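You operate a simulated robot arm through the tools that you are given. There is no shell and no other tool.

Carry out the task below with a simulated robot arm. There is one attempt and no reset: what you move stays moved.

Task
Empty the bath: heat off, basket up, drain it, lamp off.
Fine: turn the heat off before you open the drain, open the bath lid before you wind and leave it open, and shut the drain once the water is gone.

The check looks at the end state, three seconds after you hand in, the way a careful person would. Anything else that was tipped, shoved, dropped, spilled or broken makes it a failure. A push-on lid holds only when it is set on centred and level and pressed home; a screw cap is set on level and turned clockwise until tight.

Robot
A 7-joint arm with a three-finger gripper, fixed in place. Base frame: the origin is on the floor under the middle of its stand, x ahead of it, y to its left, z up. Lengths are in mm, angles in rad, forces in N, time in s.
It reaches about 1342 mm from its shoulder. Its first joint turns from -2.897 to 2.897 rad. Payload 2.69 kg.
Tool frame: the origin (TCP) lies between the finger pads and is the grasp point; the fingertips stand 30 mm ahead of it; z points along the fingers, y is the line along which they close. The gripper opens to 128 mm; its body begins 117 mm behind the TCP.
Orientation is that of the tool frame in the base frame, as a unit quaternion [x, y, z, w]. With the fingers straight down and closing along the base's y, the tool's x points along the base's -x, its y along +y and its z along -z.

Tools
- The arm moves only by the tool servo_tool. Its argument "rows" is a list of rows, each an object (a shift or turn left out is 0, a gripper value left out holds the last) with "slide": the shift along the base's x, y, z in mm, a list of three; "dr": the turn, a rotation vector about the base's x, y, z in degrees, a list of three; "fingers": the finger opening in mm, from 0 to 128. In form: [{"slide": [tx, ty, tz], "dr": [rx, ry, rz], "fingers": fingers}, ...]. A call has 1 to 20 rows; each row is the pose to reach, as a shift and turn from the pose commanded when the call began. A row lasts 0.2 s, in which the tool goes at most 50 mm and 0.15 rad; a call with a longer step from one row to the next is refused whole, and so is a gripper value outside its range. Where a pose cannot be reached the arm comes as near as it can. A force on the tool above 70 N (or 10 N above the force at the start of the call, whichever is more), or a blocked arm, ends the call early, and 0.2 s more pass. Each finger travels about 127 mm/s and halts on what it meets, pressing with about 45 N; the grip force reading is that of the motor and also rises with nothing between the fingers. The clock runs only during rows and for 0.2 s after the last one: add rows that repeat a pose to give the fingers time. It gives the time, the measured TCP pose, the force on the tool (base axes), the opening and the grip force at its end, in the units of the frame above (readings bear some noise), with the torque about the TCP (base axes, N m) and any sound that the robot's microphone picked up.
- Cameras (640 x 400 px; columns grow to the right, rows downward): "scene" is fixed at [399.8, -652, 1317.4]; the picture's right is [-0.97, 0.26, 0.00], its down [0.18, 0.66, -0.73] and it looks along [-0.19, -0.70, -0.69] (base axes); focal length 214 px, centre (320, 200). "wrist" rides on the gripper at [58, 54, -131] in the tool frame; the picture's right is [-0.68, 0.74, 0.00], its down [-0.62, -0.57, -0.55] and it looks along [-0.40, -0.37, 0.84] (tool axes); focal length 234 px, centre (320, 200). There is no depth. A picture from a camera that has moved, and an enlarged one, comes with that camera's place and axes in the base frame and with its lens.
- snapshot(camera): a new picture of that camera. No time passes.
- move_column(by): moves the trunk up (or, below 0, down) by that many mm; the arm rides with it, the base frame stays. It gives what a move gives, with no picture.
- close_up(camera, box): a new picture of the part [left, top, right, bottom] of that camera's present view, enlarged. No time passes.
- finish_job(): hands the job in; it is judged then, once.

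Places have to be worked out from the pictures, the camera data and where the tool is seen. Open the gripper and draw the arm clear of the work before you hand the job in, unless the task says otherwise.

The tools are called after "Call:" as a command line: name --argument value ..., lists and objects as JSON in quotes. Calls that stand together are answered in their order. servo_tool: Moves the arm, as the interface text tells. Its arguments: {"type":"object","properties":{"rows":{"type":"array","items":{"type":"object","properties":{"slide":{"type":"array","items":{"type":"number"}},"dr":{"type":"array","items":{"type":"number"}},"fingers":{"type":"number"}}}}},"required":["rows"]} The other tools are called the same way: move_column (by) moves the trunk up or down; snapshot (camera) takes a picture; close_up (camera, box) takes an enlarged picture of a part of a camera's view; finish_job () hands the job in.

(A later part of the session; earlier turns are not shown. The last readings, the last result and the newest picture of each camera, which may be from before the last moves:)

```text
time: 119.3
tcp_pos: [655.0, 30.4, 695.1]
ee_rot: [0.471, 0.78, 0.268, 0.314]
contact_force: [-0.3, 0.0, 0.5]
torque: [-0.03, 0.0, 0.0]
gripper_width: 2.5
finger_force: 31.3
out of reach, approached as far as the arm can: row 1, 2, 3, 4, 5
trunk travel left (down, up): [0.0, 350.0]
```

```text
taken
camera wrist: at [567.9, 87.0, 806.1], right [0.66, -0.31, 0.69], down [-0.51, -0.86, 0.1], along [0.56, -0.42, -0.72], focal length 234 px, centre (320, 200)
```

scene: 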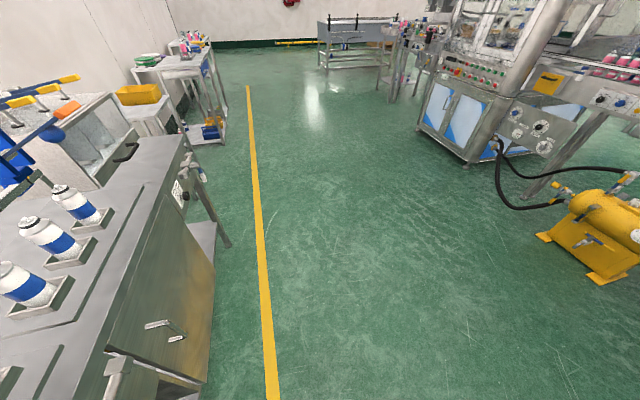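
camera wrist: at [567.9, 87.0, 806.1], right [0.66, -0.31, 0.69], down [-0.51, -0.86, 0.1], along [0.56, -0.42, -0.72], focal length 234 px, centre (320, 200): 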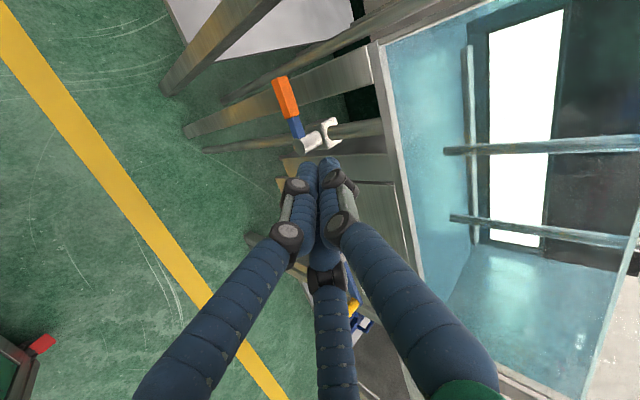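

Reaching +y is limited in this posture. I'll tip the tool steeper (more vertical), which should relax the arm, and then move over the lever.

Call:
servo_tool --rows '[{"slide": [0, 0, 10], "dr": [0, 6, 0]}, {"slide": [0, 0, 20], "dr": [0, 12, 0]}, {"slide": [0, 0, 30], "dr": [0, 18, 0]}, {"slide": [0, 0, 40], "dr": [0, 24, 0]}, {"slide": [0, 0, 45], "dr": [0, 30, 0]}]'

Call:
servo_tool --rows '[{"slide": [0, 20, 0]}, {"slide": [0, 40, 0]}, {"slide": [0, 60, 0]}]'

Call:
snapshot --camera "wrist"

```text
time: 120.7
tcp_pos: [675.4, 30.1, 798.9]
ee_rot: [0.518, 0.829, 0.16, 0.14]
contact_force: [0.7, -0.1, 1.5]
torque: [-0.05, -0.05, -0.03]
gripper_width: 1.8
finger_force: 32.1
trunk travel left (down, up): [0.0, 350.0]
stopped in row 5: the arm was blocked; the commanded pose is now the measured one
```

```text
time: 121.5
tcp_pos: [676.7, 89.8, 796.9]
ee_rot: [0.518, 0.829, 0.159, 0.138]
contact_force: [0.6, -0.9, -0.3]
torque: [0.02, 0.04, 0.02]
gripper_width: 2.4
finger_force: 31.8
trunk travel left (down, up): [0.0, 350.0]
```

```text
taken
camera wrist: at [644.1, 147.0, 934.5], right [0.89, -0.31, 0.34], down [-0.42, -0.86, 0.31], along [0.2, -0.42, -0.89], focal length 234 px, centre (320, 200)
```

wrist: 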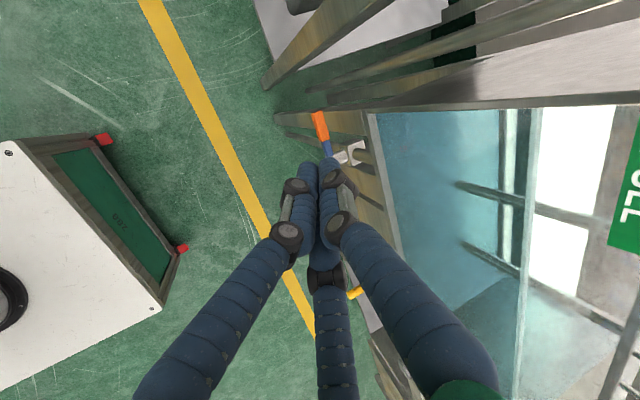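

Now at (677,90,797) with a steeper tool. I'll move forward/down toward the lever in stages.

Call:
servo_tool --rows '[{"slide": [15, 0, -35]}, {"slide": [30, 0, -70]}, {"slide": [45, 0, -105]}]'

Call:
snapshot --camera "wrist"

```text
time: 122.3
tcp_pos: [722.1, 89.3, 694.0]
ee_rot: [0.518, 0.829, 0.159, 0.138]
contact_force: [1.1, -0.4, 0.3]
torque: [0.01, -0.02, 0.01]
gripper_width: 1.9
finger_force: 31.5
trunk travel left (down, up): [0.0, 350.0]
```

```text
taken
camera wrist: at [689.3, 146.5, 829.9], right [0.89, -0.31, 0.34], down [-0.42, -0.85, 0.31], along [0.2, -0.42, -0.89], focal length 234 px, centre (320, 200)
```

wrist: 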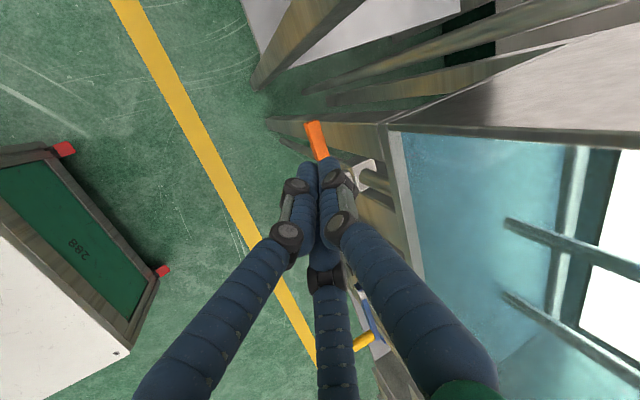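

Call:
servo_tool --rows '[{"slide": [12, -2, -28]}, {"slide": [24, -4, -56]}, {"slide": [36, -5, -80]}]'

Call:
snapshot --camera "wrist"

```text
time: 123.1
tcp_pos: [757.3, 83.4, 613.0]
ee_rot: [0.519, 0.829, 0.159, 0.138]
contact_force: [0.4, -0.3, 0.3]
torque: [-0.02, -0.03, 0.01]
gripper_width: 2.0
finger_force: 30.8
trunk travel left (down, up): [0.0, 350.0]
```

```text
taken
camera wrist: at [725.8, 141.7, 749.9], right [0.89, -0.31, 0.34], down [-0.42, -0.86, 0.31], along [0.2, -0.42, -0.89], focal length 234 px, centre (320, 200)
```

wrist: 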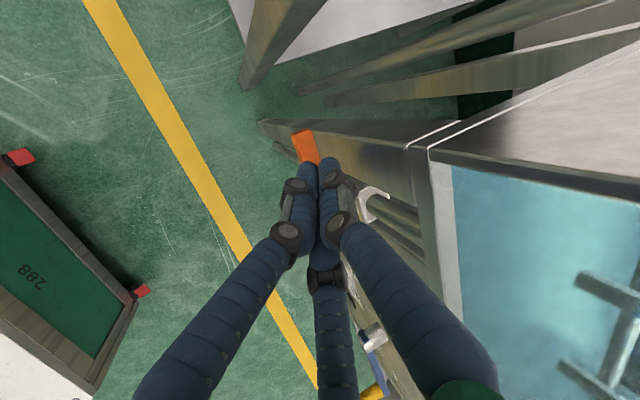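

The fist is right above the orange grip. I'll press down gently along the lever's arc and see whether it yields in this direction.

Call:
servo_tool --rows '[{"slide": [5, 3, -12]}, {"slide": [7, 5, -26]}, {"slide": [7, 7, -36]}, {"slide": [7, 8, -44]}, {"slide": [7, 8.5, -52]}]'

Call:
snapshot --camera "wrist"

```text
time: 124.3
tcp_pos: [763.8, 94.2, 560.2]
ee_rot: [0.517, 0.83, 0.159, 0.138]
contact_force: [0.0, -0.3, 0.8]
torque: [-0.01, 0.0, -0.01]
gripper_width: 2.2
finger_force: 31.9
trunk travel left (down, up): [0.0, 350.0]
```

```text
taken
camera wrist: at [732.0, 150.0, 697.2], right [0.89, -0.31, 0.34], down [-0.42, -0.86, 0.31], along [0.2, -0.42, -0.89], focal length 234 px, centre (320, 200)
```

wrist: 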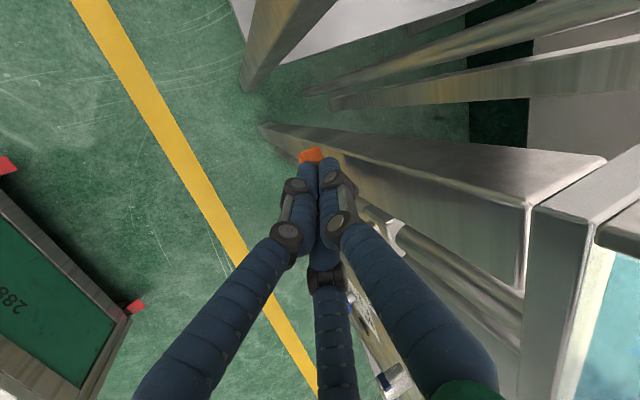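

The lever appears to be yielding downward with negligible resistance. Continuing along its arc to ~60°.

Call:
servo_tool --rows '[{"slide": [0, -2, -9.5]}, {"slide": [0, -3.8, -18]}, {"slide": [0, -6.8, -27.4]}, {"slide": [0, -10.5, -35.2]}, {"slide": [0, -15.9, -43.5]}]'

Call:
snapshot --camera "wrist"

```text
time: 125.5
tcp_pos: [764.4, 76.7, 516.2]
ee_rot: [0.518, 0.829, 0.159, 0.139]
contact_force: [0.1, -0.7, -0.1]
torque: [-0.03, 0.02, 0.01]
gripper_width: 2.1
finger_force: 31.8
trunk travel left (down, up): [0.0, 350.0]
```

```text
taken
camera wrist: at [732.2, 133.8, 653.8], right [0.89, -0.31, 0.34], down [-0.42, -0.86, 0.31], along [0.2, -0.42, -0.89], focal length 234 px, centre (320, 200)
```

wrist: 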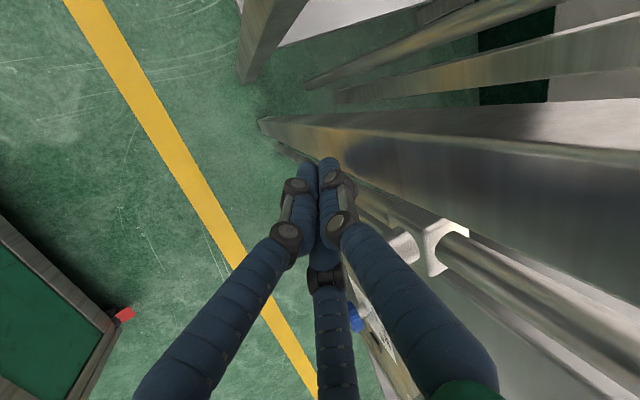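

The lever has swung down behind the fist. I'll follow through to vertical.

Call:
servo_tool --rows '[{"slide": [0, -4, -6]}, {"slide": [0, -11.3, -12.8]}, {"slide": [0, -18.3, -17.7]}, {"slide": [0, -25, -21]}]'

Call:
snapshot --camera "wrist"

```text
time: 126.5
tcp_pos: [762.7, 51.9, 494.2]
ee_rot: [0.518, 0.829, 0.158, 0.138]
contact_force: [-0.8, 0.7, -0.4]
torque: [0.01, -0.02, 0.0]
gripper_width: 2.3
finger_force: 31.0
trunk travel left (down, up): [0.0, 350.0]
```

```text
taken
camera wrist: at [732.0, 108.8, 632.3], right [0.89, -0.31, 0.34], down [-0.42, -0.85, 0.31], along [0.2, -0.42, -0.89], focal length 234 px, centre (320, 200)
```

wrist: 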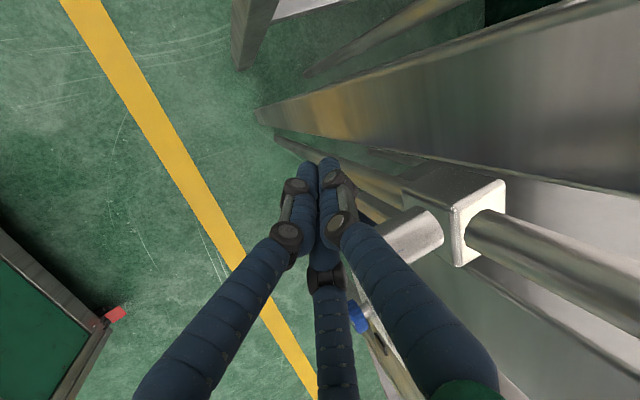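

Now I'll back away and look at the lever position and whether water is draining.

Call:
servo_tool --rows '[{"slide": [-25, 8, 10]}, {"slide": [-50, 16, 30]}, {"slide": [-60, 25, 65]}, {"slide": [-60, 40, 105]}, {"slide": [-60, 55, 145]}]'

Call:
snapshot --camera "wrist"

```text
time: 127.7
tcp_pos: [704.4, 104.8, 640.5]
ee_rot: [0.518, 0.83, 0.157, 0.137]
contact_force: [-0.3, -0.7, -1.1]
torque: [0.0, -0.03, -0.05]
gripper_width: 2.2
finger_force: 31.4
trunk travel left (down, up): [0.0, 350.0]
```

```text
taken
camera wrist: at [672.2, 162.8, 777.5], right [0.89, -0.31, 0.34], down [-0.42, -0.85, 0.31], along [0.2, -0.42, -0.89], focal length 234 px, centre (320, 200)
```

wrist: 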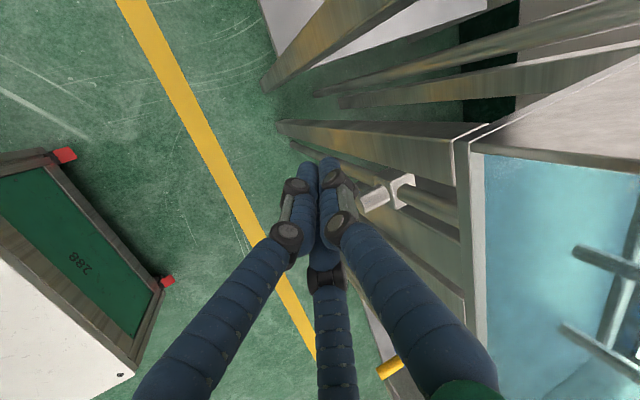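

Call:
servo_tool --rows '[{"slide": [-20, 20, 40]}, {"slide": [-40, 40, 80]}, {"slide": [-60, 60, 110]}]'

Call:
close_up --camera "wrist" --box '[260, 60, 640, 300]'

```text
time: 128.5
tcp_pos: [644.9, 166.5, 749.6]
ee_rot: [0.518, 0.829, 0.159, 0.138]
contact_force: [0.2, 0.2, -1.3]
torque: [-0.01, 0.01, -0.03]
gripper_width: 2.2
finger_force: 31.5
trunk travel left (down, up): [0.0, 350.0]
```

```text
1.67 times, centred on (450, 180) of wrist
camera zoom: at [612.1, 224.2, 888.0], right [0.89, -0.31, 0.34], down [-0.42, -0.86, 0.31], along [0.2, -0.42, -0.89], focal length 390 px, centre (103, 233)
```

zoom: 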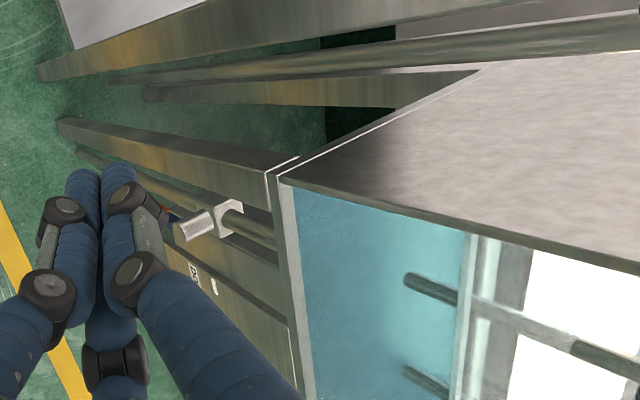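

The lever now points down along the pipe. I'll move up to a spot where I can watch the water level through the glass and let time pass.

Call:
servo_tool --rows '[{"slide": [-10, -20, 40]}, {"slide": [-20, -40, 80]}, {"slide": [-30, -60, 120]}, {"slide": [-40, -80, 160]}, {"slide": [-50, -100, 200]}]'

Call:
snapshot --camera "wrist"

```text
time: 129.7
tcp_pos: [593.3, 68.0, 949.4]
ee_rot: [0.518, 0.829, 0.158, 0.137]
contact_force: [0.6, -0.2, -0.4]
torque: [-0.05, 0.03, 0.01]
gripper_width: 2.0
finger_force: 31.5
trunk travel left (down, up): [0.0, 350.0]
```

```text
taken
camera wrist: at [562.3, 124.7, 1087.1], right [0.89, -0.31, 0.34], down [-0.42, -0.85, 0.31], along [0.2, -0.42, -0.89], focal length 234 px, centre (320, 200)
```

wrist: 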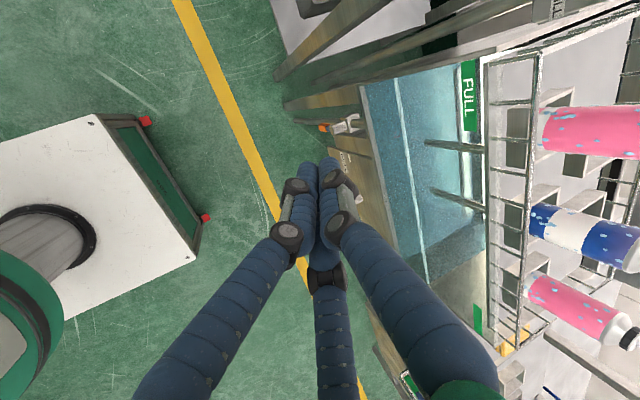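

There's a visible water line low in the tank, so it's draining. I'll wait a few seconds and compare.

Call:
close_up --camera "wrist" --box '[300, 40, 540, 320]'

Call:
servo_tool --rows '[{"slide": [0, 0, 0]}, {"slide": [0, 0, 0]}, {"slide": [0, 0, 0]}, {"slide": [0, 0, 0]}, {"slide": [0, 0, 0]}, {"slide": [0, 0, 0]}, {"slide": [0, 0, 0]}, {"slide": [0, 0, 0]}, {"slide": [0, 0, 0]}, {"slide": [0, 0, 0]}, {"slide": [0, 0, 0]}, {"slide": [0, 0, 0]}, {"slide": [0, 0, 0]}, {"slide": [0, 0, 0]}, {"slide": [0, 0, 0]}, {"slide": [0, 0, 0]}, {"slide": [0, 0, 0]}, {"slide": [0, 0, 0]}, {"slide": [0, 0, 0]}, {"slide": [0, 0, 0]}]'

Call:
close_up --camera "wrist" --box '[300, 40, 540, 320]'

```text
1.43 times, centred on (420, 180) of wrist
camera zoom: at [562.3, 124.7, 1087.1], right [0.89, -0.31, 0.34], down [-0.42, -0.85, 0.31], along [0.2, -0.42, -0.89], focal length 334 px, centre (177, 229)
```

zoom: 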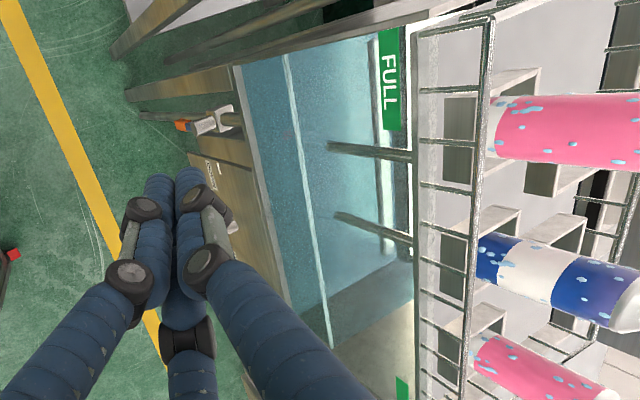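

```text
time: 133.9
tcp_pos: [594.0, 68.6, 950.7]
ee_rot: [0.518, 0.829, 0.158, 0.138]
contact_force: [0.2, 0.3, -0.5]
torque: [0.0, 0.01, 0.0]
gripper_width: 2.3
finger_force: 31.3
trunk travel left (down, up): [0.0, 350.0]
```

```text
1.43 times, centred on (420, 180) of wrist
camera zoom: at [562.2, 124.6, 1087.5], right [0.89, -0.31, 0.34], down [-0.42, -0.86, 0.31], along [0.2, -0.42, -0.89], focal length 334 px, centre (177, 229)
```

zoom: 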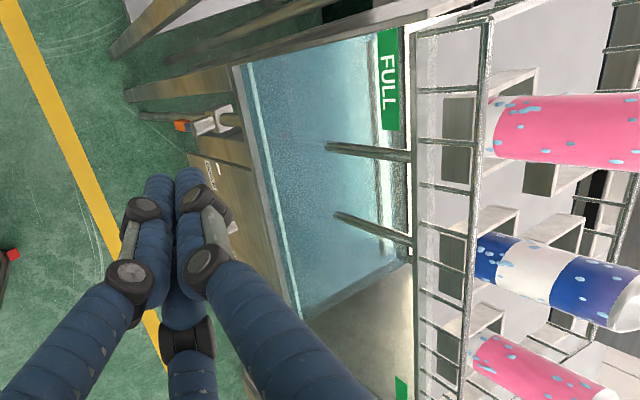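

The level is falling. I'll wait another few seconds.

Call:
servo_tool --rows '[{"slide": [0, 0, 0]}, {"slide": [0, 0, 0]}, {"slide": [0, 0, 0]}, {"slide": [0, 0, 0]}, {"slide": [0, 0, 0]}, {"slide": [0, 0, 0]}, {"slide": [0, 0, 0]}, {"slide": [0, 0, 0]}, {"slide": [0, 0, 0]}, {"slide": [0, 0, 0]}, {"slide": [0, 0, 0]}, {"slide": [0, 0, 0]}, {"slide": [0, 0, 0]}, {"slide": [0, 0, 0]}, {"slide": [0, 0, 0]}, {"slide": [0, 0, 0]}, {"slide": [0, 0, 0]}, {"slide": [0, 0, 0]}, {"slide": [0, 0, 0]}, {"slide": [0, 0, 0]}]'

Call:
close_up --camera "wrist" --box '[300, 40, 540, 320]'

Call:
close_up --camera "wrist" --box '[300, 80, 400, 160]'

```text
time: 138.1
tcp_pos: [594.6, 67.3, 949.6]
ee_rot: [0.518, 0.829, 0.159, 0.139]
contact_force: [0.1, 0.0, 0.0]
torque: [-0.02, -0.01, 0.02]
gripper_width: 2.2
finger_force: 31.2
trunk travel left (down, up): [0.0, 350.0]
```

```text
1.43 times, centred on (420, 180) of wrist
camera zoom: at [562.1, 124.6, 1087.5], right [0.89, -0.31, 0.34], down [-0.42, -0.86, 0.31], along [0.2, -0.42, -0.89], focal length 334 px, centre (177, 229)
```

zoom: 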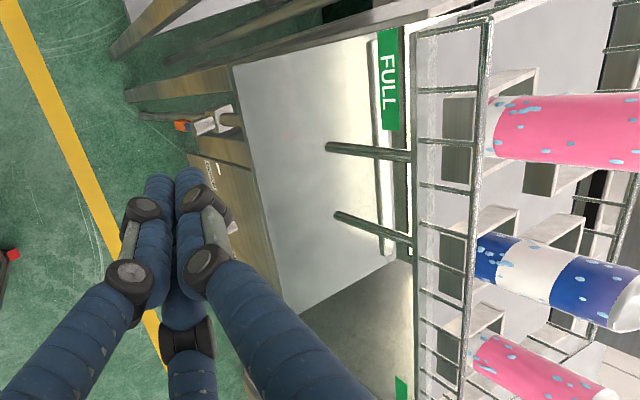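

```text
5.00 times, centred on (350, 120) of wrist
camera zoom: at [562.1, 124.6, 1087.5], right [0.89, -0.31, 0.34], down [-0.42, -0.86, 0.31], along [0.2, -0.42, -0.89], focal length 1171 px, centre (170, 600)
```

zoom: 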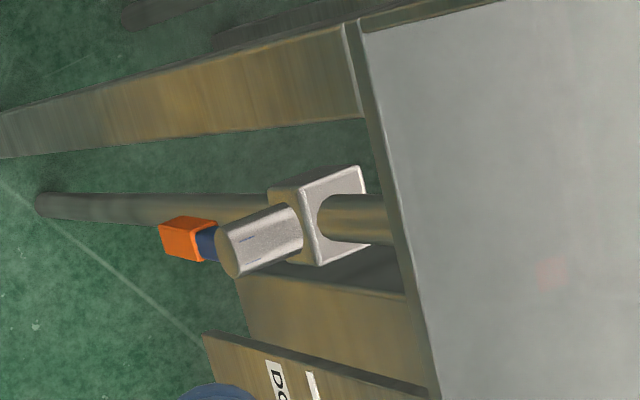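

The tank is empty. To close the drain I must swing the lever from down back up to +y; a tool yawed toward +y (coming from the crank side) can get behind and under it. I'll reorient first at a safe height.

Call:
servo_tool --rows '[{"slide": [0, -10, 0], "dr": [5, -2.9, 1.8]}, {"slide": [5, -25, 0], "dr": [10, -5.8, 3.6]}, {"slide": [10, -40, -10], "dr": [15, -8.6, 5.3]}, {"slide": [15, -55, -20], "dr": [20, -11.5, 7.1]}, {"slide": [20, -70, -30], "dr": [24.9, -14.4, 8.9]}]'

Call:
snapshot --camera "wrist"

```text
time: 139.3
tcp_pos: [613.6, -2.7, 920.4]
ee_rot: [0.447, 0.788, 0.407, 0.114]
contact_force: [1.0, 0.2, 0.7]
torque: [-0.05, 0.01, -0.03]
gripper_width: 2.0
finger_force: 31.8
trunk travel left (down, up): [0.0, 350.0]
```

```text
taken
camera wrist: at [543.2, -15.4, 1055.9], right [0.84, -0.34, 0.42], down [-0.29, -0.94, -0.18], along [0.46, 0.03, -0.89], focal length 234 px, centre (320, 200)
```

wrist: 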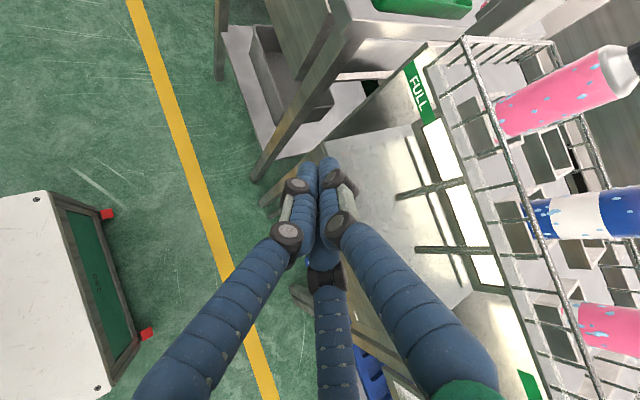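

Orientation reached. Now descending toward a spot in front of and to the -y side of the valve.

Call:
servo_tool --rows '[{"slide": [8, -8, -40]}, {"slide": [16, -16, -80]}, {"slide": [24, -24, -120]}, {"slide": [32, -32, -160]}, {"slide": [40, -40, -200]}, {"slide": [48, -50, -240]}]'

Call:
snapshot --camera "wrist"

```text
time: 140.7
tcp_pos: [662.3, -52.5, 680.9]
ee_rot: [0.448, 0.788, 0.406, 0.114]
contact_force: [-0.9, -0.1, 1.4]
torque: [-0.03, 0.02, -0.05]
gripper_width: 2.2
finger_force: 31.3
trunk travel left (down, up): [0.0, 350.0]
```

```text
taken
camera wrist: at [591.0, -64.6, 815.6], right [0.84, -0.34, 0.42], down [-0.29, -0.94, -0.18], along [0.46, 0.03, -0.89], focal length 234 px, centre (320, 200)
```

wrist: 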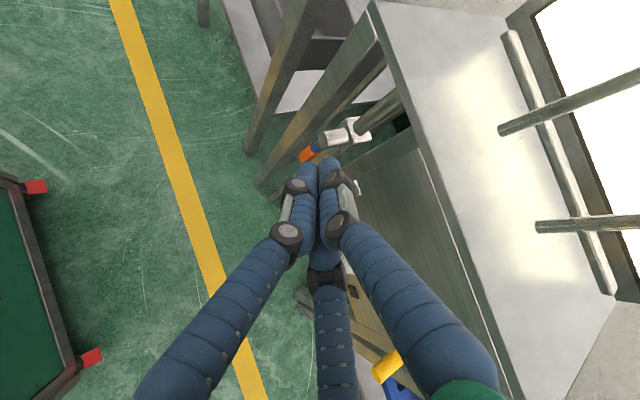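

Call:
close_up --camera "wrist" --box '[250, 80, 430, 210]'

```text
3.08 times, centred on (340, 145) of wrist
camera zoom: at [591.0, -64.6, 815.6], right [0.84, -0.34, 0.42], down [-0.29, -0.94, -0.18], along [0.46, 0.03, -0.89], focal length 720 px, centre (258, 369)
```

zoom: 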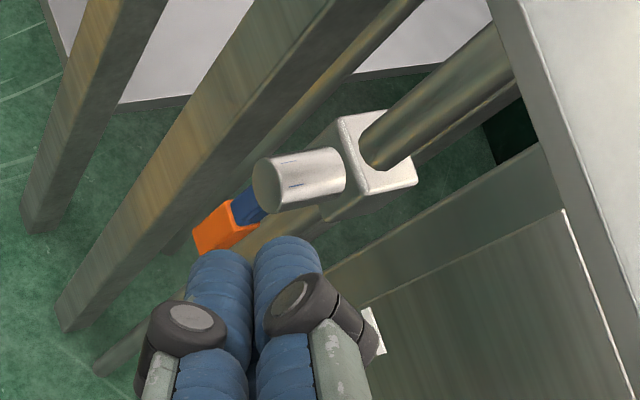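

The lever hangs straight down at (776, 27, 461…541). I'll bring the fist to its -y side at z≈500, approaching in stages.

Call:
servo_tool --rows '[{"slide": [15, 3, -35]}, {"slide": [30, 6, -70]}, {"slide": [45, 8, -105]}, {"slide": [60, 10, -140]}]'

Call:
snapshot --camera "wrist"

```text
time: 141.7
tcp_pos: [720.7, -43.1, 541.2]
ee_rot: [0.447, 0.789, 0.406, 0.113]
contact_force: [-0.4, 0.8, 0.0]
torque: [-0.01, 0.05, -0.06]
gripper_width: 1.9
finger_force: 31.3
trunk travel left (down, up): [0.0, 350.0]
```

```text
taken
camera wrist: at [650.1, -55.2, 675.6], right [0.84, -0.34, 0.42], down [-0.29, -0.94, -0.18], along [0.46, 0.03, -0.89], focal length 234 px, centre (320, 200)
```

wrist: 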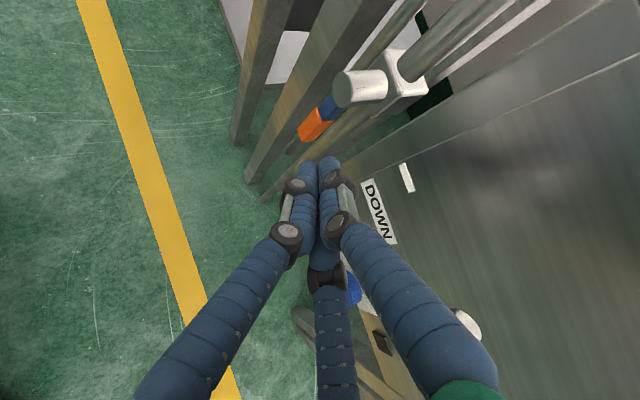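

Call:
servo_tool --rows '[{"slide": [13, 5, -20]}, {"slide": [26, 10, -40]}]'

Call:
snapshot --camera "wrist"

```text
time: 142.3
tcp_pos: [748.8, -33.7, 500.9]
ee_rot: [0.447, 0.789, 0.406, 0.114]
contact_force: [-0.8, 1.0, -0.3]
torque: [0.01, 0.04, -0.02]
gripper_width: 2.2
finger_force: 31.2
trunk travel left (down, up): [0.0, 350.0]
```

```text
taken
camera wrist: at [677.0, -45.2, 635.3], right [0.84, -0.34, 0.42], down [-0.29, -0.94, -0.18], along [0.46, 0.03, -0.89], focal length 234 px, centre (320, 200)
```

wrist: 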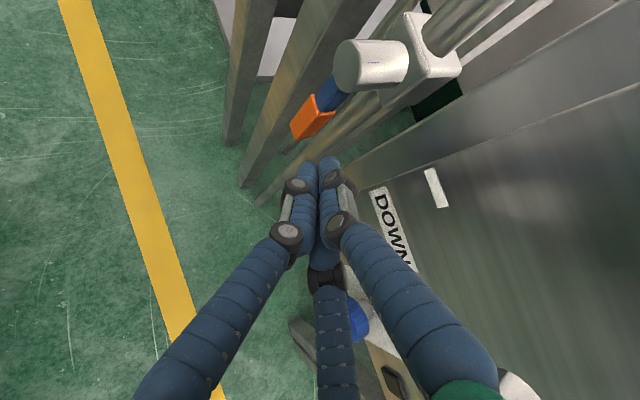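

The fist is poised on the lever's -y side. I'll push it toward +y along its arc to ~45° and look.

Call:
servo_tool --rows '[{"slide": [2, 17, 2]}, {"slide": [3, 31.6, -4]}, {"slide": [3, 47.4, -6]}, {"slide": [3, 63.2, -3.7]}]'

Call:
snapshot --camera "wrist"

```text
time: 143.3
tcp_pos: [749.4, 30.5, 496.0]
ee_rot: [0.446, 0.79, 0.406, 0.112]
contact_force: [0.5, 0.8, -0.7]
torque: [0.05, 0.01, 0.01]
gripper_width: 2.2
finger_force: 31.9
trunk travel left (down, up): [0.0, 350.0]
```

```text
taken
camera wrist: at [679.4, 18.2, 631.5], right [0.84, -0.34, 0.42], down [-0.29, -0.94, -0.18], along [0.46, 0.03, -0.89], focal length 234 px, centre (320, 200)
```

wrist: 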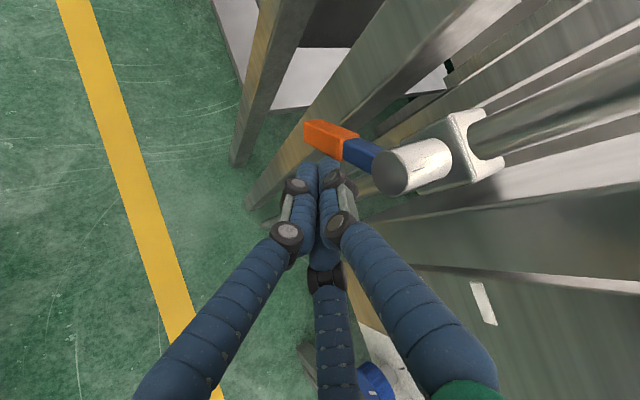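

The lever is following (≈35–40°). Continuing up toward horizontal.

Call:
servo_tool --rows '[{"slide": [0, 7, 3.5]}, {"slide": [0, 13.6, 7.4]}, {"slide": [0, 22, 12]}, {"slide": [0, 30, 17]}, {"slide": [0, 37, 23]}, {"slide": [0, 43, 29]}]'

Call:
snapshot --camera "wrist"

```text
time: 144.7
tcp_pos: [750.8, 73.0, 526.4]
ee_rot: [0.447, 0.789, 0.405, 0.112]
contact_force: [-5.6, -1.4, -5.2]
torque: [0.04, 0.05, 0.08]
gripper_width: 2.2
finger_force: 31.5
trunk travel left (down, up): [0.0, 350.0]
```

```text
taken
camera wrist: at [679.8, 61.1, 660.8], right [0.84, -0.34, 0.42], down [-0.29, -0.94, -0.18], along [0.46, 0.03, -0.89], focal length 234 px, centre (320, 200)
```

wrist: 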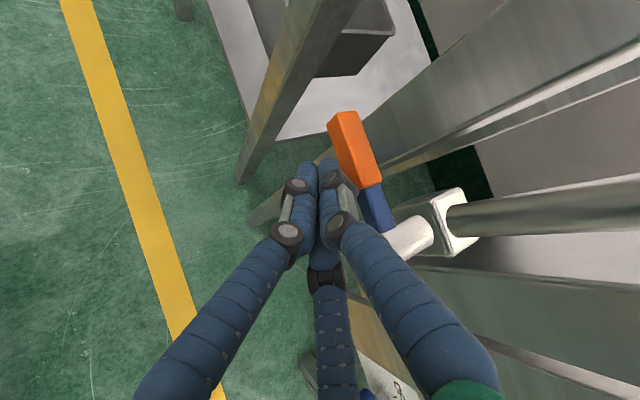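

The lever is essentially horizontal again. A small extra push to seat it against the stop, then I'll back away and inspect.

Call:
servo_tool --rows '[{"slide": [0, 3, 4]}, {"slide": [0, 4, 7]}]'

Call:
servo_tool --rows '[{"slide": [-5, -10, -12]}, {"slide": [-20, -25, -15]}, {"slide": [-45, -40, -5]}, {"slide": [-65, -50, 30]}, {"slide": [-75, -55, 70]}, {"slide": [-80, -60, 110]}]'

Call:
snapshot --camera "wrist"

```text
time: 145.3
tcp_pos: [748.3, 78.1, 530.3]
ee_rot: [0.447, 0.79, 0.405, 0.11]
contact_force: [-16.0, -4.2, -21.4]
torque: [-0.25, 0.37, 0.07]
gripper_width: 2.1
finger_force: 31.4
trunk travel left (down, up): [0.0, 350.0]
```

```text
time: 146.7
tcp_pos: [669.9, 16.8, 642.4]
ee_rot: [0.447, 0.789, 0.406, 0.111]
contact_force: [-0.8, -0.2, 0.2]
torque: [0.04, -0.01, 0.0]
gripper_width: 2.2
finger_force: 31.8
trunk travel left (down, up): [0.0, 350.0]
```

```text
taken
camera wrist: at [599.2, 5.2, 777.6], right [0.84, -0.34, 0.42], down [-0.29, -0.94, -0.18], along [0.46, 0.03, -0.89], focal length 234 px, centre (320, 200)
```

wrist: 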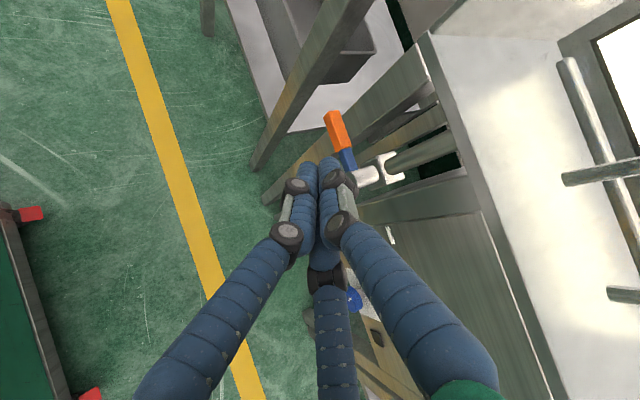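

Call:
close_up --camera "wrist" --box '[270, 80, 470, 220]'

```text
2.86 times, centred on (370, 150) of wrist
camera zoom: at [599.2, 5.2, 777.6], right [0.84, -0.34, 0.42], down [-0.29, -0.94, -0.18], along [0.46, 0.03, -0.89], focal length 669 px, centre (177, 343)
```

zoom: 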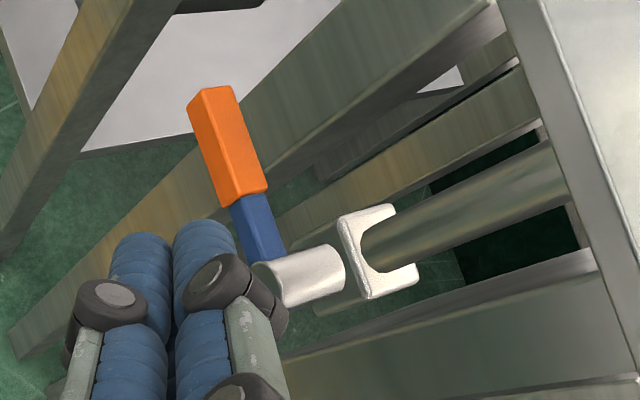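

The lever is perpendicular to the pipe again, so the drain is shut and the tank empty. Now the lamp: its knob is near (757 front, -439, 657), pointing at ON ~30° right with OFF ~30° left. I'll travel back and across at a safe height.

Call:
servo_tool --rows '[{"slide": [-15, -10, 20], "dr": [0, 0, -6]}, {"slide": [-30, -40, 40], "dr": [0, 0, -12]}, {"slide": [-45, -75, 60], "dr": [0, 0, -18]}, {"slide": [-55, -110, 80], "dr": [0, 0, -24]}, {"slide": [-65, -145, 100], "dr": [0, 0, -30]}, {"slide": [-70, -180, 119], "dr": [0, 0, -37]}, {"slide": [-70, -217, 119], "dr": [0, 0, -44]}]'

Call:
snapshot --camera "wrist"

```text
time: 148.3
tcp_pos: [599.5, -200.1, 760.7]
ee_rot: [0.71, 0.563, 0.334, 0.257]
contact_force: [0.6, -0.5, -0.4]
torque: [-0.02, 0.03, -0.01]
gripper_width: 2.1
finger_force: 31.5
trunk travel left (down, up): [0.0, 350.0]
```

```text
taken
camera wrist: at [543.4, -159.7, 897.0], right [0.37, -0.83, 0.42], down [-0.86, -0.47, -0.18], along [0.35, -0.3, -0.89], focal length 234 px, centre (320, 200)
```

wrist: 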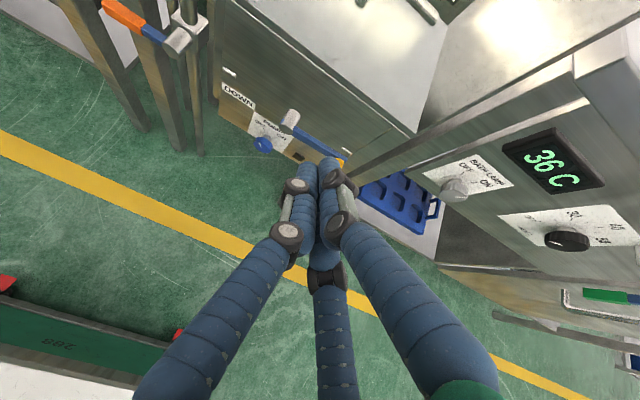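

An upright view now. I'll zoom on the lamp knob and crank.

Call:
close_up --camera "wrist" --box '[410, 130, 640, 270]'

Call:
close_up --camera "wrist" --box '[200, 50, 400, 190]'

```text
2.78 times, centred on (525, 200) of wrist
camera zoom: at [543.4, -159.7, 897.0], right [0.37, -0.83, 0.42], down [-0.86, -0.47, -0.18], along [0.35, -0.3, -0.89], focal length 652 px, centre (-250, 200)
```

zoom: 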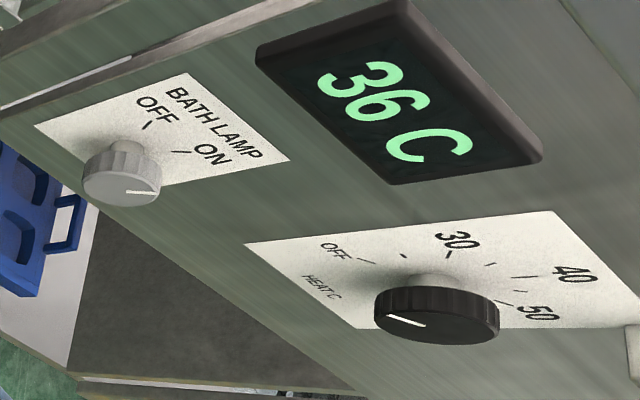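

```text
2.86 times, centred on (300, 120) of wrist
camera zoom: at [543.4, -159.7, 897.0], right [0.37, -0.83, 0.42], down [-0.86, -0.47, -0.18], along [0.35, -0.3, -0.89], focal length 669 px, centre (377, 429)
```

zoom: 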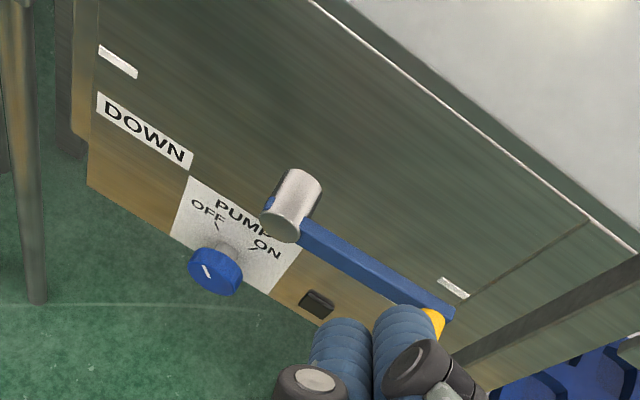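

The heat dial is at OFF. The crank, though, looks ~9° short of the UP mark, so before the lamp I'll go back and press the crank handle fully home.

Call:
servo_tool --rows '[{"slide": [15, -25, -25]}, {"slide": [35, -50, -55]}, {"slide": [60, -68, -85]}, {"slide": [85, -68, -115]}, {"slide": [102, -68, -140]}]'

Call:
snapshot --camera "wrist"

```text
time: 149.5
tcp_pos: [703.0, -267.7, 621.8]
ee_rot: [0.71, 0.564, 0.334, 0.257]
contact_force: [-1.6, 1.0, 0.2]
torque: [-0.01, 0.0, -0.03]
gripper_width: 2.2
finger_force: 31.4
trunk travel left (down, up): [0.0, 350.0]
```

```text
taken
camera wrist: at [645.3, -226.9, 757.2], right [0.37, -0.83, 0.42], down [-0.86, -0.48, -0.18], along [0.35, -0.3, -0.89], focal length 234 px, centre (320, 200)
```

wrist: 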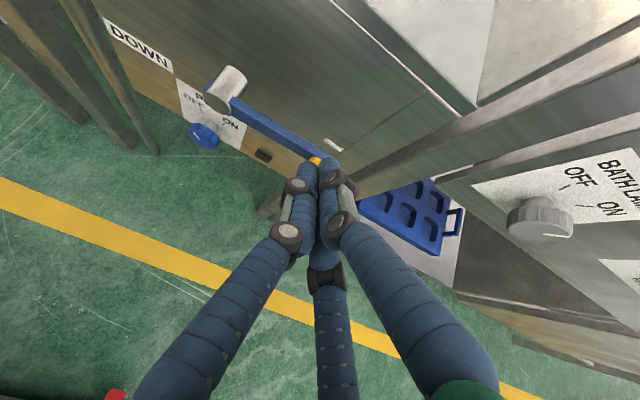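

Above the handle now. Pressing down in small steps until it stops or aligns with UP.

Call:
servo_tool --rows '[{"slide": [0, 0, -15]}, {"slide": [0, 0, -28]}, {"slide": [0, 0, -34]}, {"slide": [0, 0, -40]}]'

Call:
snapshot --camera "wrist"

```text
time: 150.6
tcp_pos: [703.1, -268.7, 587.2]
ee_rot: [0.708, 0.564, 0.337, 0.259]
contact_force: [-44.1, 12.6, 49.3]
torque: [0.06, 0.6, -0.21]
gripper_width: 2.1
finger_force: 31.9
trunk travel left (down, up): [0.0, 350.0]
stopped in row 4: the force on the tool passed its limit at 75 N (the readings are from after the stop); the commanded pose is now the measured one
```

```text
taken
camera wrist: at [644.1, -227.7, 721.2], right [0.37, -0.83, 0.42], down [-0.86, -0.48, -0.19], along [0.36, -0.3, -0.89], focal length 234 px, centre (320, 200)
```

wrist: 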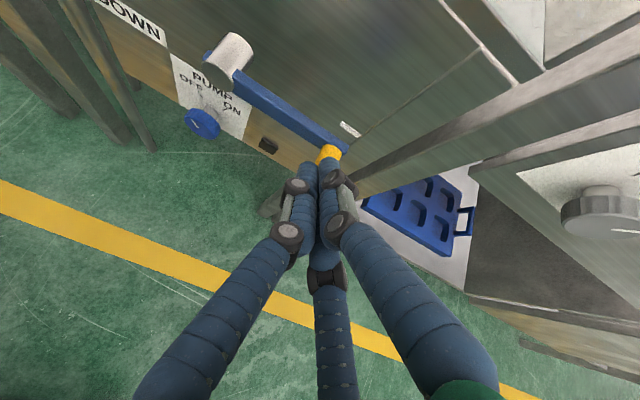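

The crank now resists ~50 N downward without moving, so it's at its UP stop. I'll back off and head for the lamp knob.

Call:
servo_tool --rows '[{"slide": [-12, 0, 10]}, {"slide": [-40, 0, 35]}, {"slide": [-70, -10, 65]}, {"slide": [-90, -30, 95]}]'

Call:
close_up --camera "wrist" --box '[200, 30, 420, 200]'

```text
time: 151.6
tcp_pos: [613.8, -298.9, 678.5]
ee_rot: [0.71, 0.563, 0.336, 0.258]
contact_force: [0.7, 0.0, -0.8]
torque: [-0.01, -0.01, -0.02]
gripper_width: 2.0
finger_force: 31.4
trunk travel left (down, up): [0.0, 350.0]
```

```text
2.35 times, centred on (310, 115) of wrist
camera zoom: at [555.6, -258.4, 813.6], right [0.37, -0.83, 0.42], down [-0.86, -0.47, -0.18], along [0.35, -0.3, -0.89], focal length 551 px, centre (344, 400)
```

zoom: 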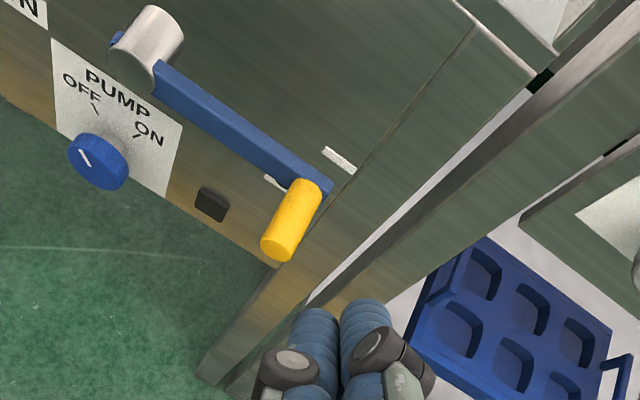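

The crank arm points at the UP mark and the pump is still OFF. Now over to the lamp knob: translate, open the fingers and level the tool.

Call:
servo_tool --rows '[{"slide": [0, -35, 5], "fingers": 80}, {"slide": [0, -70, 10]}, {"slide": [0, -105, 10]}, {"slide": [5, -140, 5]}]'

Call:
servo_tool --rows '[{"slide": [5, 0, -4], "dr": [0, -7, 0]}, {"slide": [10, 0, -9], "dr": [0, -14, 0]}, {"slide": [15, 0, -13], "dr": [0, -21, 0]}, {"slide": [20, 0, -18], "dr": [0, -28, 0]}, {"slide": [25, 0, -22], "dr": [0, -35, 0]}, {"slide": [25, 0, -26], "dr": [0, -40, 0]}]'

Call:
snapshot --camera "wrist"

```text
time: 152.6
tcp_pos: [618.7, -436.4, 682.5]
ee_rot: [0.71, 0.563, 0.335, 0.258]
contact_force: [0.0, 0.5, 0.0]
torque: [-0.03, -0.01, -0.07]
gripper_width: 79.9
finger_force: 0.1
trunk travel left (down, up): [0.0, 350.0]
```

```text
time: 154.0
tcp_pos: [643.0, -438.2, 658.2]
ee_rot: [0.551, 0.442, 0.558, 0.436]
contact_force: [0.3, -0.4, 0.5]
torque: [0.04, 0.1, -0.01]
gripper_width: 80.1
finger_force: 0.1
trunk travel left (down, up): [0.0, 350.0]
```

```text
taken
camera wrist: at [513.0, -398.1, 723.1], right [0.01, -0.83, 0.56], down [-0.54, -0.47, -0.69], along [0.84, -0.3, -0.45], focal length 234 px, centre (320, 200)
```

wrist: 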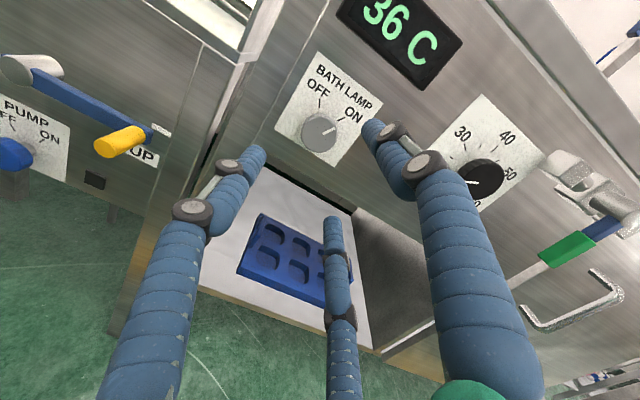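

Level in front of the lamp knob. I'll zoom to refine alignment.

Call:
close_up --camera "wrist" --box '[265, 40, 395, 180]'

```text
2.86 times, centred on (330, 110) of wrist
camera zoom: at [513.0, -398.1, 723.1], right [0.01, -0.83, 0.56], down [-0.54, -0.47, -0.69], along [0.84, -0.3, -0.45], focal length 669 px, centre (291, 457)
```

zoom: 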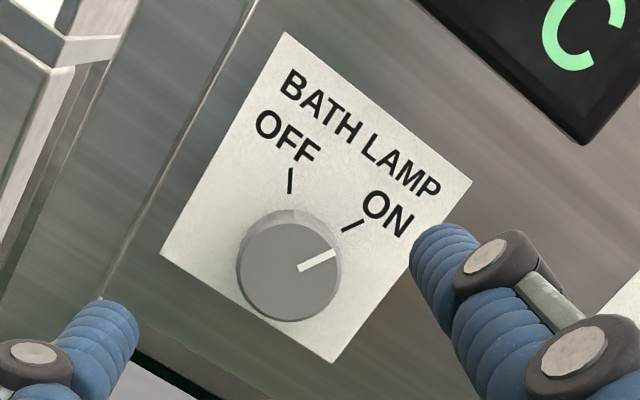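

Alignment is within ~3 mm. Advancing onto the lamp knob and gripping.

Call:
servo_tool --rows '[{"slide": [25, 2.5, 1]}, {"slide": [50, 2.5, 1]}, {"slide": [75, 2.5, 1]}, {"slide": [95, 2.5, 1]}, {"slide": [104, 2.5, 1]}, {"slide": [104, 2.5, 1]}]'

Call:
servo_tool --rows '[{"fingers": 60}, {"fingers": 45}, {"fingers": 38}, {"fingers": 38}]'

Call:
snapshot --camera "wrist"

```text
time: 155.4
tcp_pos: [747.9, -437.2, 658.7]
ee_rot: [0.552, 0.441, 0.557, 0.436]
contact_force: [-0.3, 0.7, -0.5]
torque: [-0.01, -0.01, -0.02]
gripper_width: 79.9
finger_force: 0.1
trunk travel left (down, up): [0.0, 350.0]
```

```text
time: 156.4
tcp_pos: [747.7, -437.3, 658.2]
ee_rot: [0.552, 0.441, 0.558, 0.435]
contact_force: [0.4, -0.1, 0.7]
torque: [-0.02, -0.01, -0.01]
gripper_width: 38.3
finger_force: 0.2
trunk travel left (down, up): [0.0, 350.0]
```

```text
taken
camera wrist: at [617.2, -396.0, 724.3], right [0.01, -0.83, 0.56], down [-0.54, -0.47, -0.69], along [0.84, -0.3, -0.45], focal length 234 px, centre (320, 200)
```

wrist: 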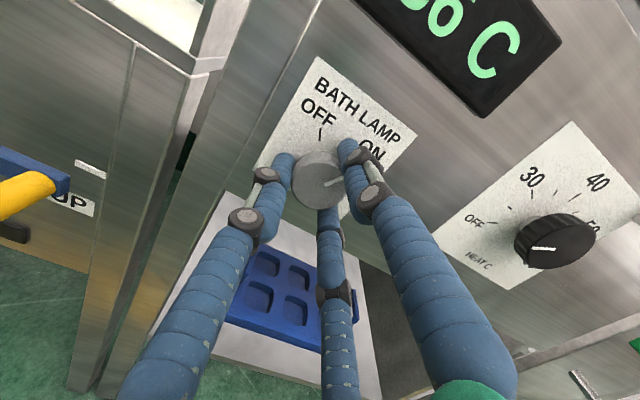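

Not yet in contact at 38, so the lamp knob is smaller. Closing further.

Call:
servo_tool --rows '[{"fingers": 32}, {"fingers": 25}, {"fingers": 25}]'

Call:
servo_tool --rows '[{"dr": [-6, 0, 0]}, {"dr": [-12, 0, 0]}, {"dr": [-18, 0, 0]}, {"dr": [-24, 0, 0]}, {"dr": [-30, 0, 0]}]'

Call:
snapshot --camera "wrist"

```text
time: 157.2
tcp_pos: [747.6, -436.1, 659.5]
ee_rot: [0.552, 0.441, 0.558, 0.435]
contact_force: [-1.4, 6.4, 6.1]
torque: [-0.02, -0.34, 0.01]
gripper_width: 36.4
finger_force: 45.1
trunk travel left (down, up): [0.0, 350.0]
```

```text
time: 158.4
tcp_pos: [748.4, -435.8, 659.3]
ee_rot: [0.419, 0.571, 0.424, 0.564]
contact_force: [-1.6, 10.2, 16.2]
torque: [0.01, -0.39, 0.32]
gripper_width: 36.5
finger_force: 44.6
trunk travel left (down, up): [0.0, 350.0]
heard: click
```

```text
taken
camera wrist: at [617.2, -368.5, 694.7], right [0.01, -0.44, 0.9], down [-0.54, -0.76, -0.36], along [0.84, -0.48, -0.24], focal length 234 px, centre (320, 200)
```

wrist: 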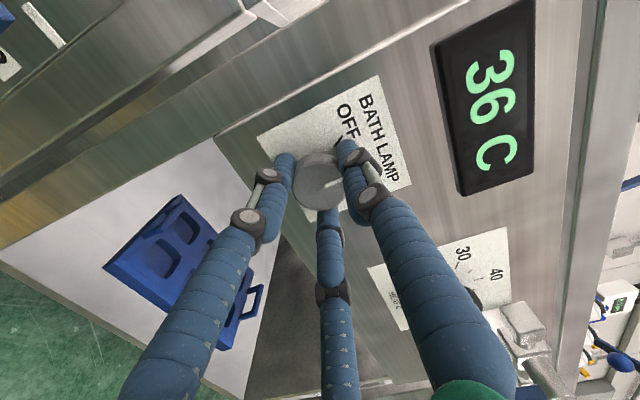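

A click was heard at mid-turn. I'll complete the turn to the OFF tick (another ~30°).

Call:
servo_tool --rows '[{"dr": [-6, 0, 0]}, {"dr": [-12, 0, 0]}, {"dr": [-18, 0, 0]}, {"dr": [-24, 0, 0]}, {"dr": [-30, 0, 0]}]'

Call:
servo_tool --rows '[{"fingers": 50}, {"fingers": 80}, {"fingers": 80}, {"slide": [-30, 0, 0]}, {"slide": [-70, 0, 0]}, {"slide": [-110, 0, 0]}]'

Call:
snapshot --camera "wrist"

Call:
close_up --camera "wrist" --box '[240, 40, 420, 200]'

```text
time: 159.6
tcp_pos: [748.0, -435.7, 660.8]
ee_rot: [0.26, 0.661, 0.262, 0.654]
contact_force: [0.4, 12.8, 20.9]
torque: [0.47, -0.3, 0.19]
gripper_width: 36.5
finger_force: 44.8
trunk travel left (down, up): [0.0, 350.0]
```

```text
time: 161.0
tcp_pos: [637.2, -434.8, 657.9]
ee_rot: [0.26, 0.661, 0.262, 0.653]
contact_force: [0.4, -0.5, 0.0]
torque: [-0.01, 0.03, -0.02]
gripper_width: 80.1
finger_force: 0.0
trunk travel left (down, up): [0.0, 350.0]
```

```text
taken
camera wrist: at [507.7, -360.0, 654.4], right [0.01, 0.07, 1.0], down [-0.54, -0.84, 0.06], along [0.84, -0.54, 0.03], focal length 234 px, centre (320, 200)
```

wrist: 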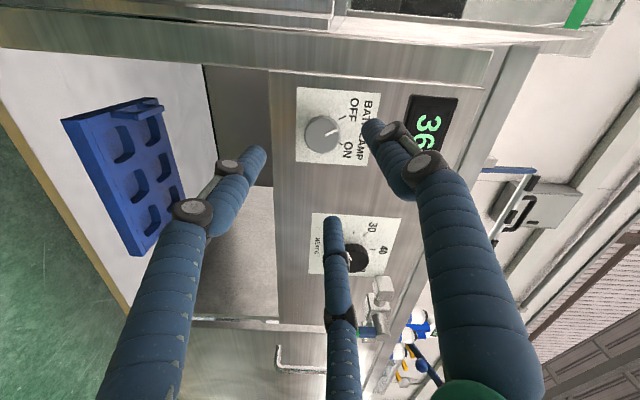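

```text
2.50 times, centred on (330, 120) of wrist
camera zoom: at [507.7, -360.0, 654.4], right [0.01, 0.07, 1.0], down [-0.54, -0.84, 0.06], along [0.84, -0.54, 0.03], focal length 585 px, centre (295, 400)
```

zoom: 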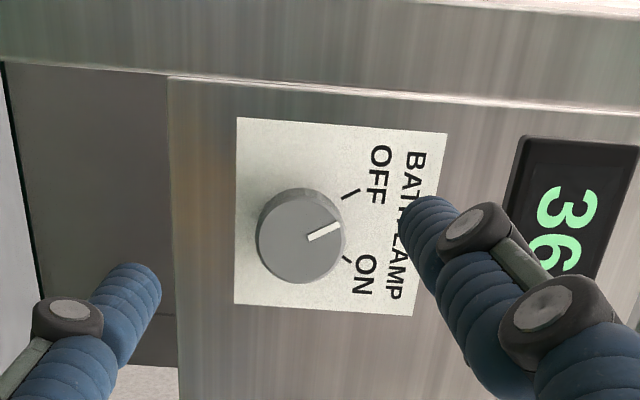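

The pointer is parallel to the OFF tick. I'll withdraw and look over the tank, lid, crank and valve for a final check.

Call:
servo_tool --rows '[{"slide": [-15, 10, 35], "dr": [0, 4, 0]}, {"slide": [-30, 20, 75], "dr": [0, 8, 0]}, {"slide": [-45, 30, 115], "dr": [0, 12, 0]}, {"slide": [-60, 40, 155], "dr": [0, 16, 0]}, {"slide": [-75, 50, 195], "dr": [0, 20, 0]}, {"slide": [-85, 70, 235], "dr": [0, 25, 0]}, {"slide": [-95, 95, 270], "dr": [0, 30, 0]}]'

Call:
snapshot --camera "wrist"

```text
time: 162.6
tcp_pos: [543.5, -342.1, 927.0]
ee_rot: [0.32, 0.808, 0.187, 0.458]
contact_force: [0.8, -1.2, -1.1]
torque: [0.08, -0.07, 0.08]
gripper_width: 80.1
finger_force: 0.1
trunk travel left (down, up): [0.0, 350.0]
```

```text
taken
camera wrist: at [428.0, -266.5, 989.5], right [0.51, 0.07, 0.86], down [-0.44, -0.84, 0.33], along [0.74, -0.54, -0.4], focal length 234 px, centre (320, 200)
```

wrist: 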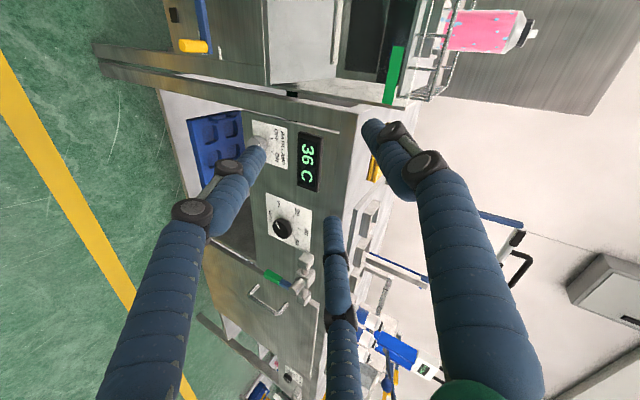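

Call:
servo_tool --rows '[{"slide": [-5, 40, 15]}, {"slide": [-10, 80, 30]}, {"slide": [-15, 120, 45]}, {"slide": [-20, 160, 60]}, {"slide": [-25, 200, 75]}, {"slide": [-30, 240, 90]}, {"slide": [-35, 280, 100]}]'

Call:
snapshot --camera "wrist"

Call:
close_up --camera "wrist" --box '[180, 0, 500, 200]'

```text
time: 164.2
tcp_pos: [508.3, -59.7, 1028.5]
ee_rot: [0.319, 0.808, 0.186, 0.459]
contact_force: [0.4, -0.8, -1.2]
torque: [-0.02, 0.05, -0.03]
gripper_width: 80.1
finger_force: 0.1
trunk travel left (down, up): [0.0, 350.0]
```

```text
taken
camera wrist: at [393.0, 15.6, 1090.5], right [0.51, 0.07, 0.86], down [-0.44, -0.84, 0.33], along [0.74, -0.54, -0.39], focal length 234 px, centre (320, 200)
```

wrist: 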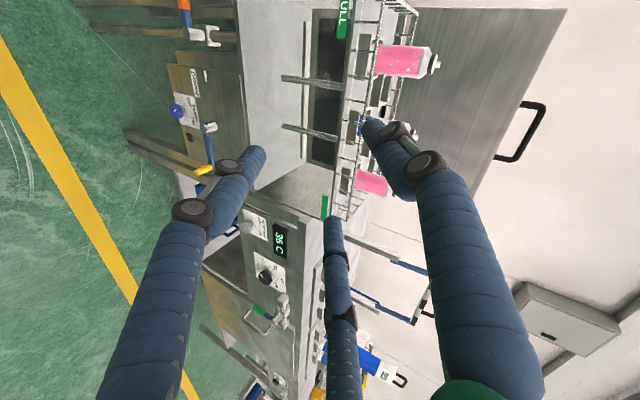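

```text
2.00 times, centred on (340, 100) of wrist
camera zoom: at [393.0, 15.6, 1090.5], right [0.51, 0.07, 0.86], down [-0.44, -0.84, 0.33], along [0.74, -0.54, -0.39], focal length 468 px, centre (280, 400)
```

zoom: 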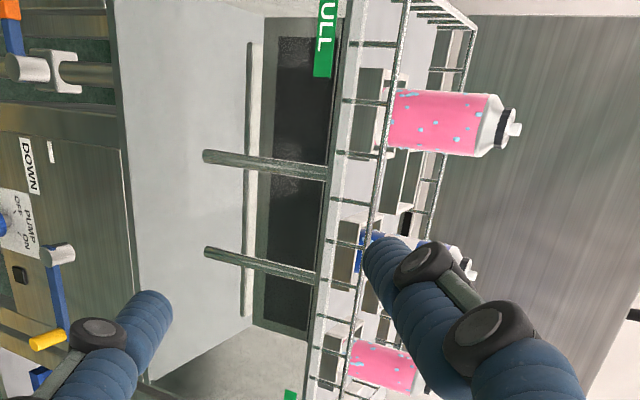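

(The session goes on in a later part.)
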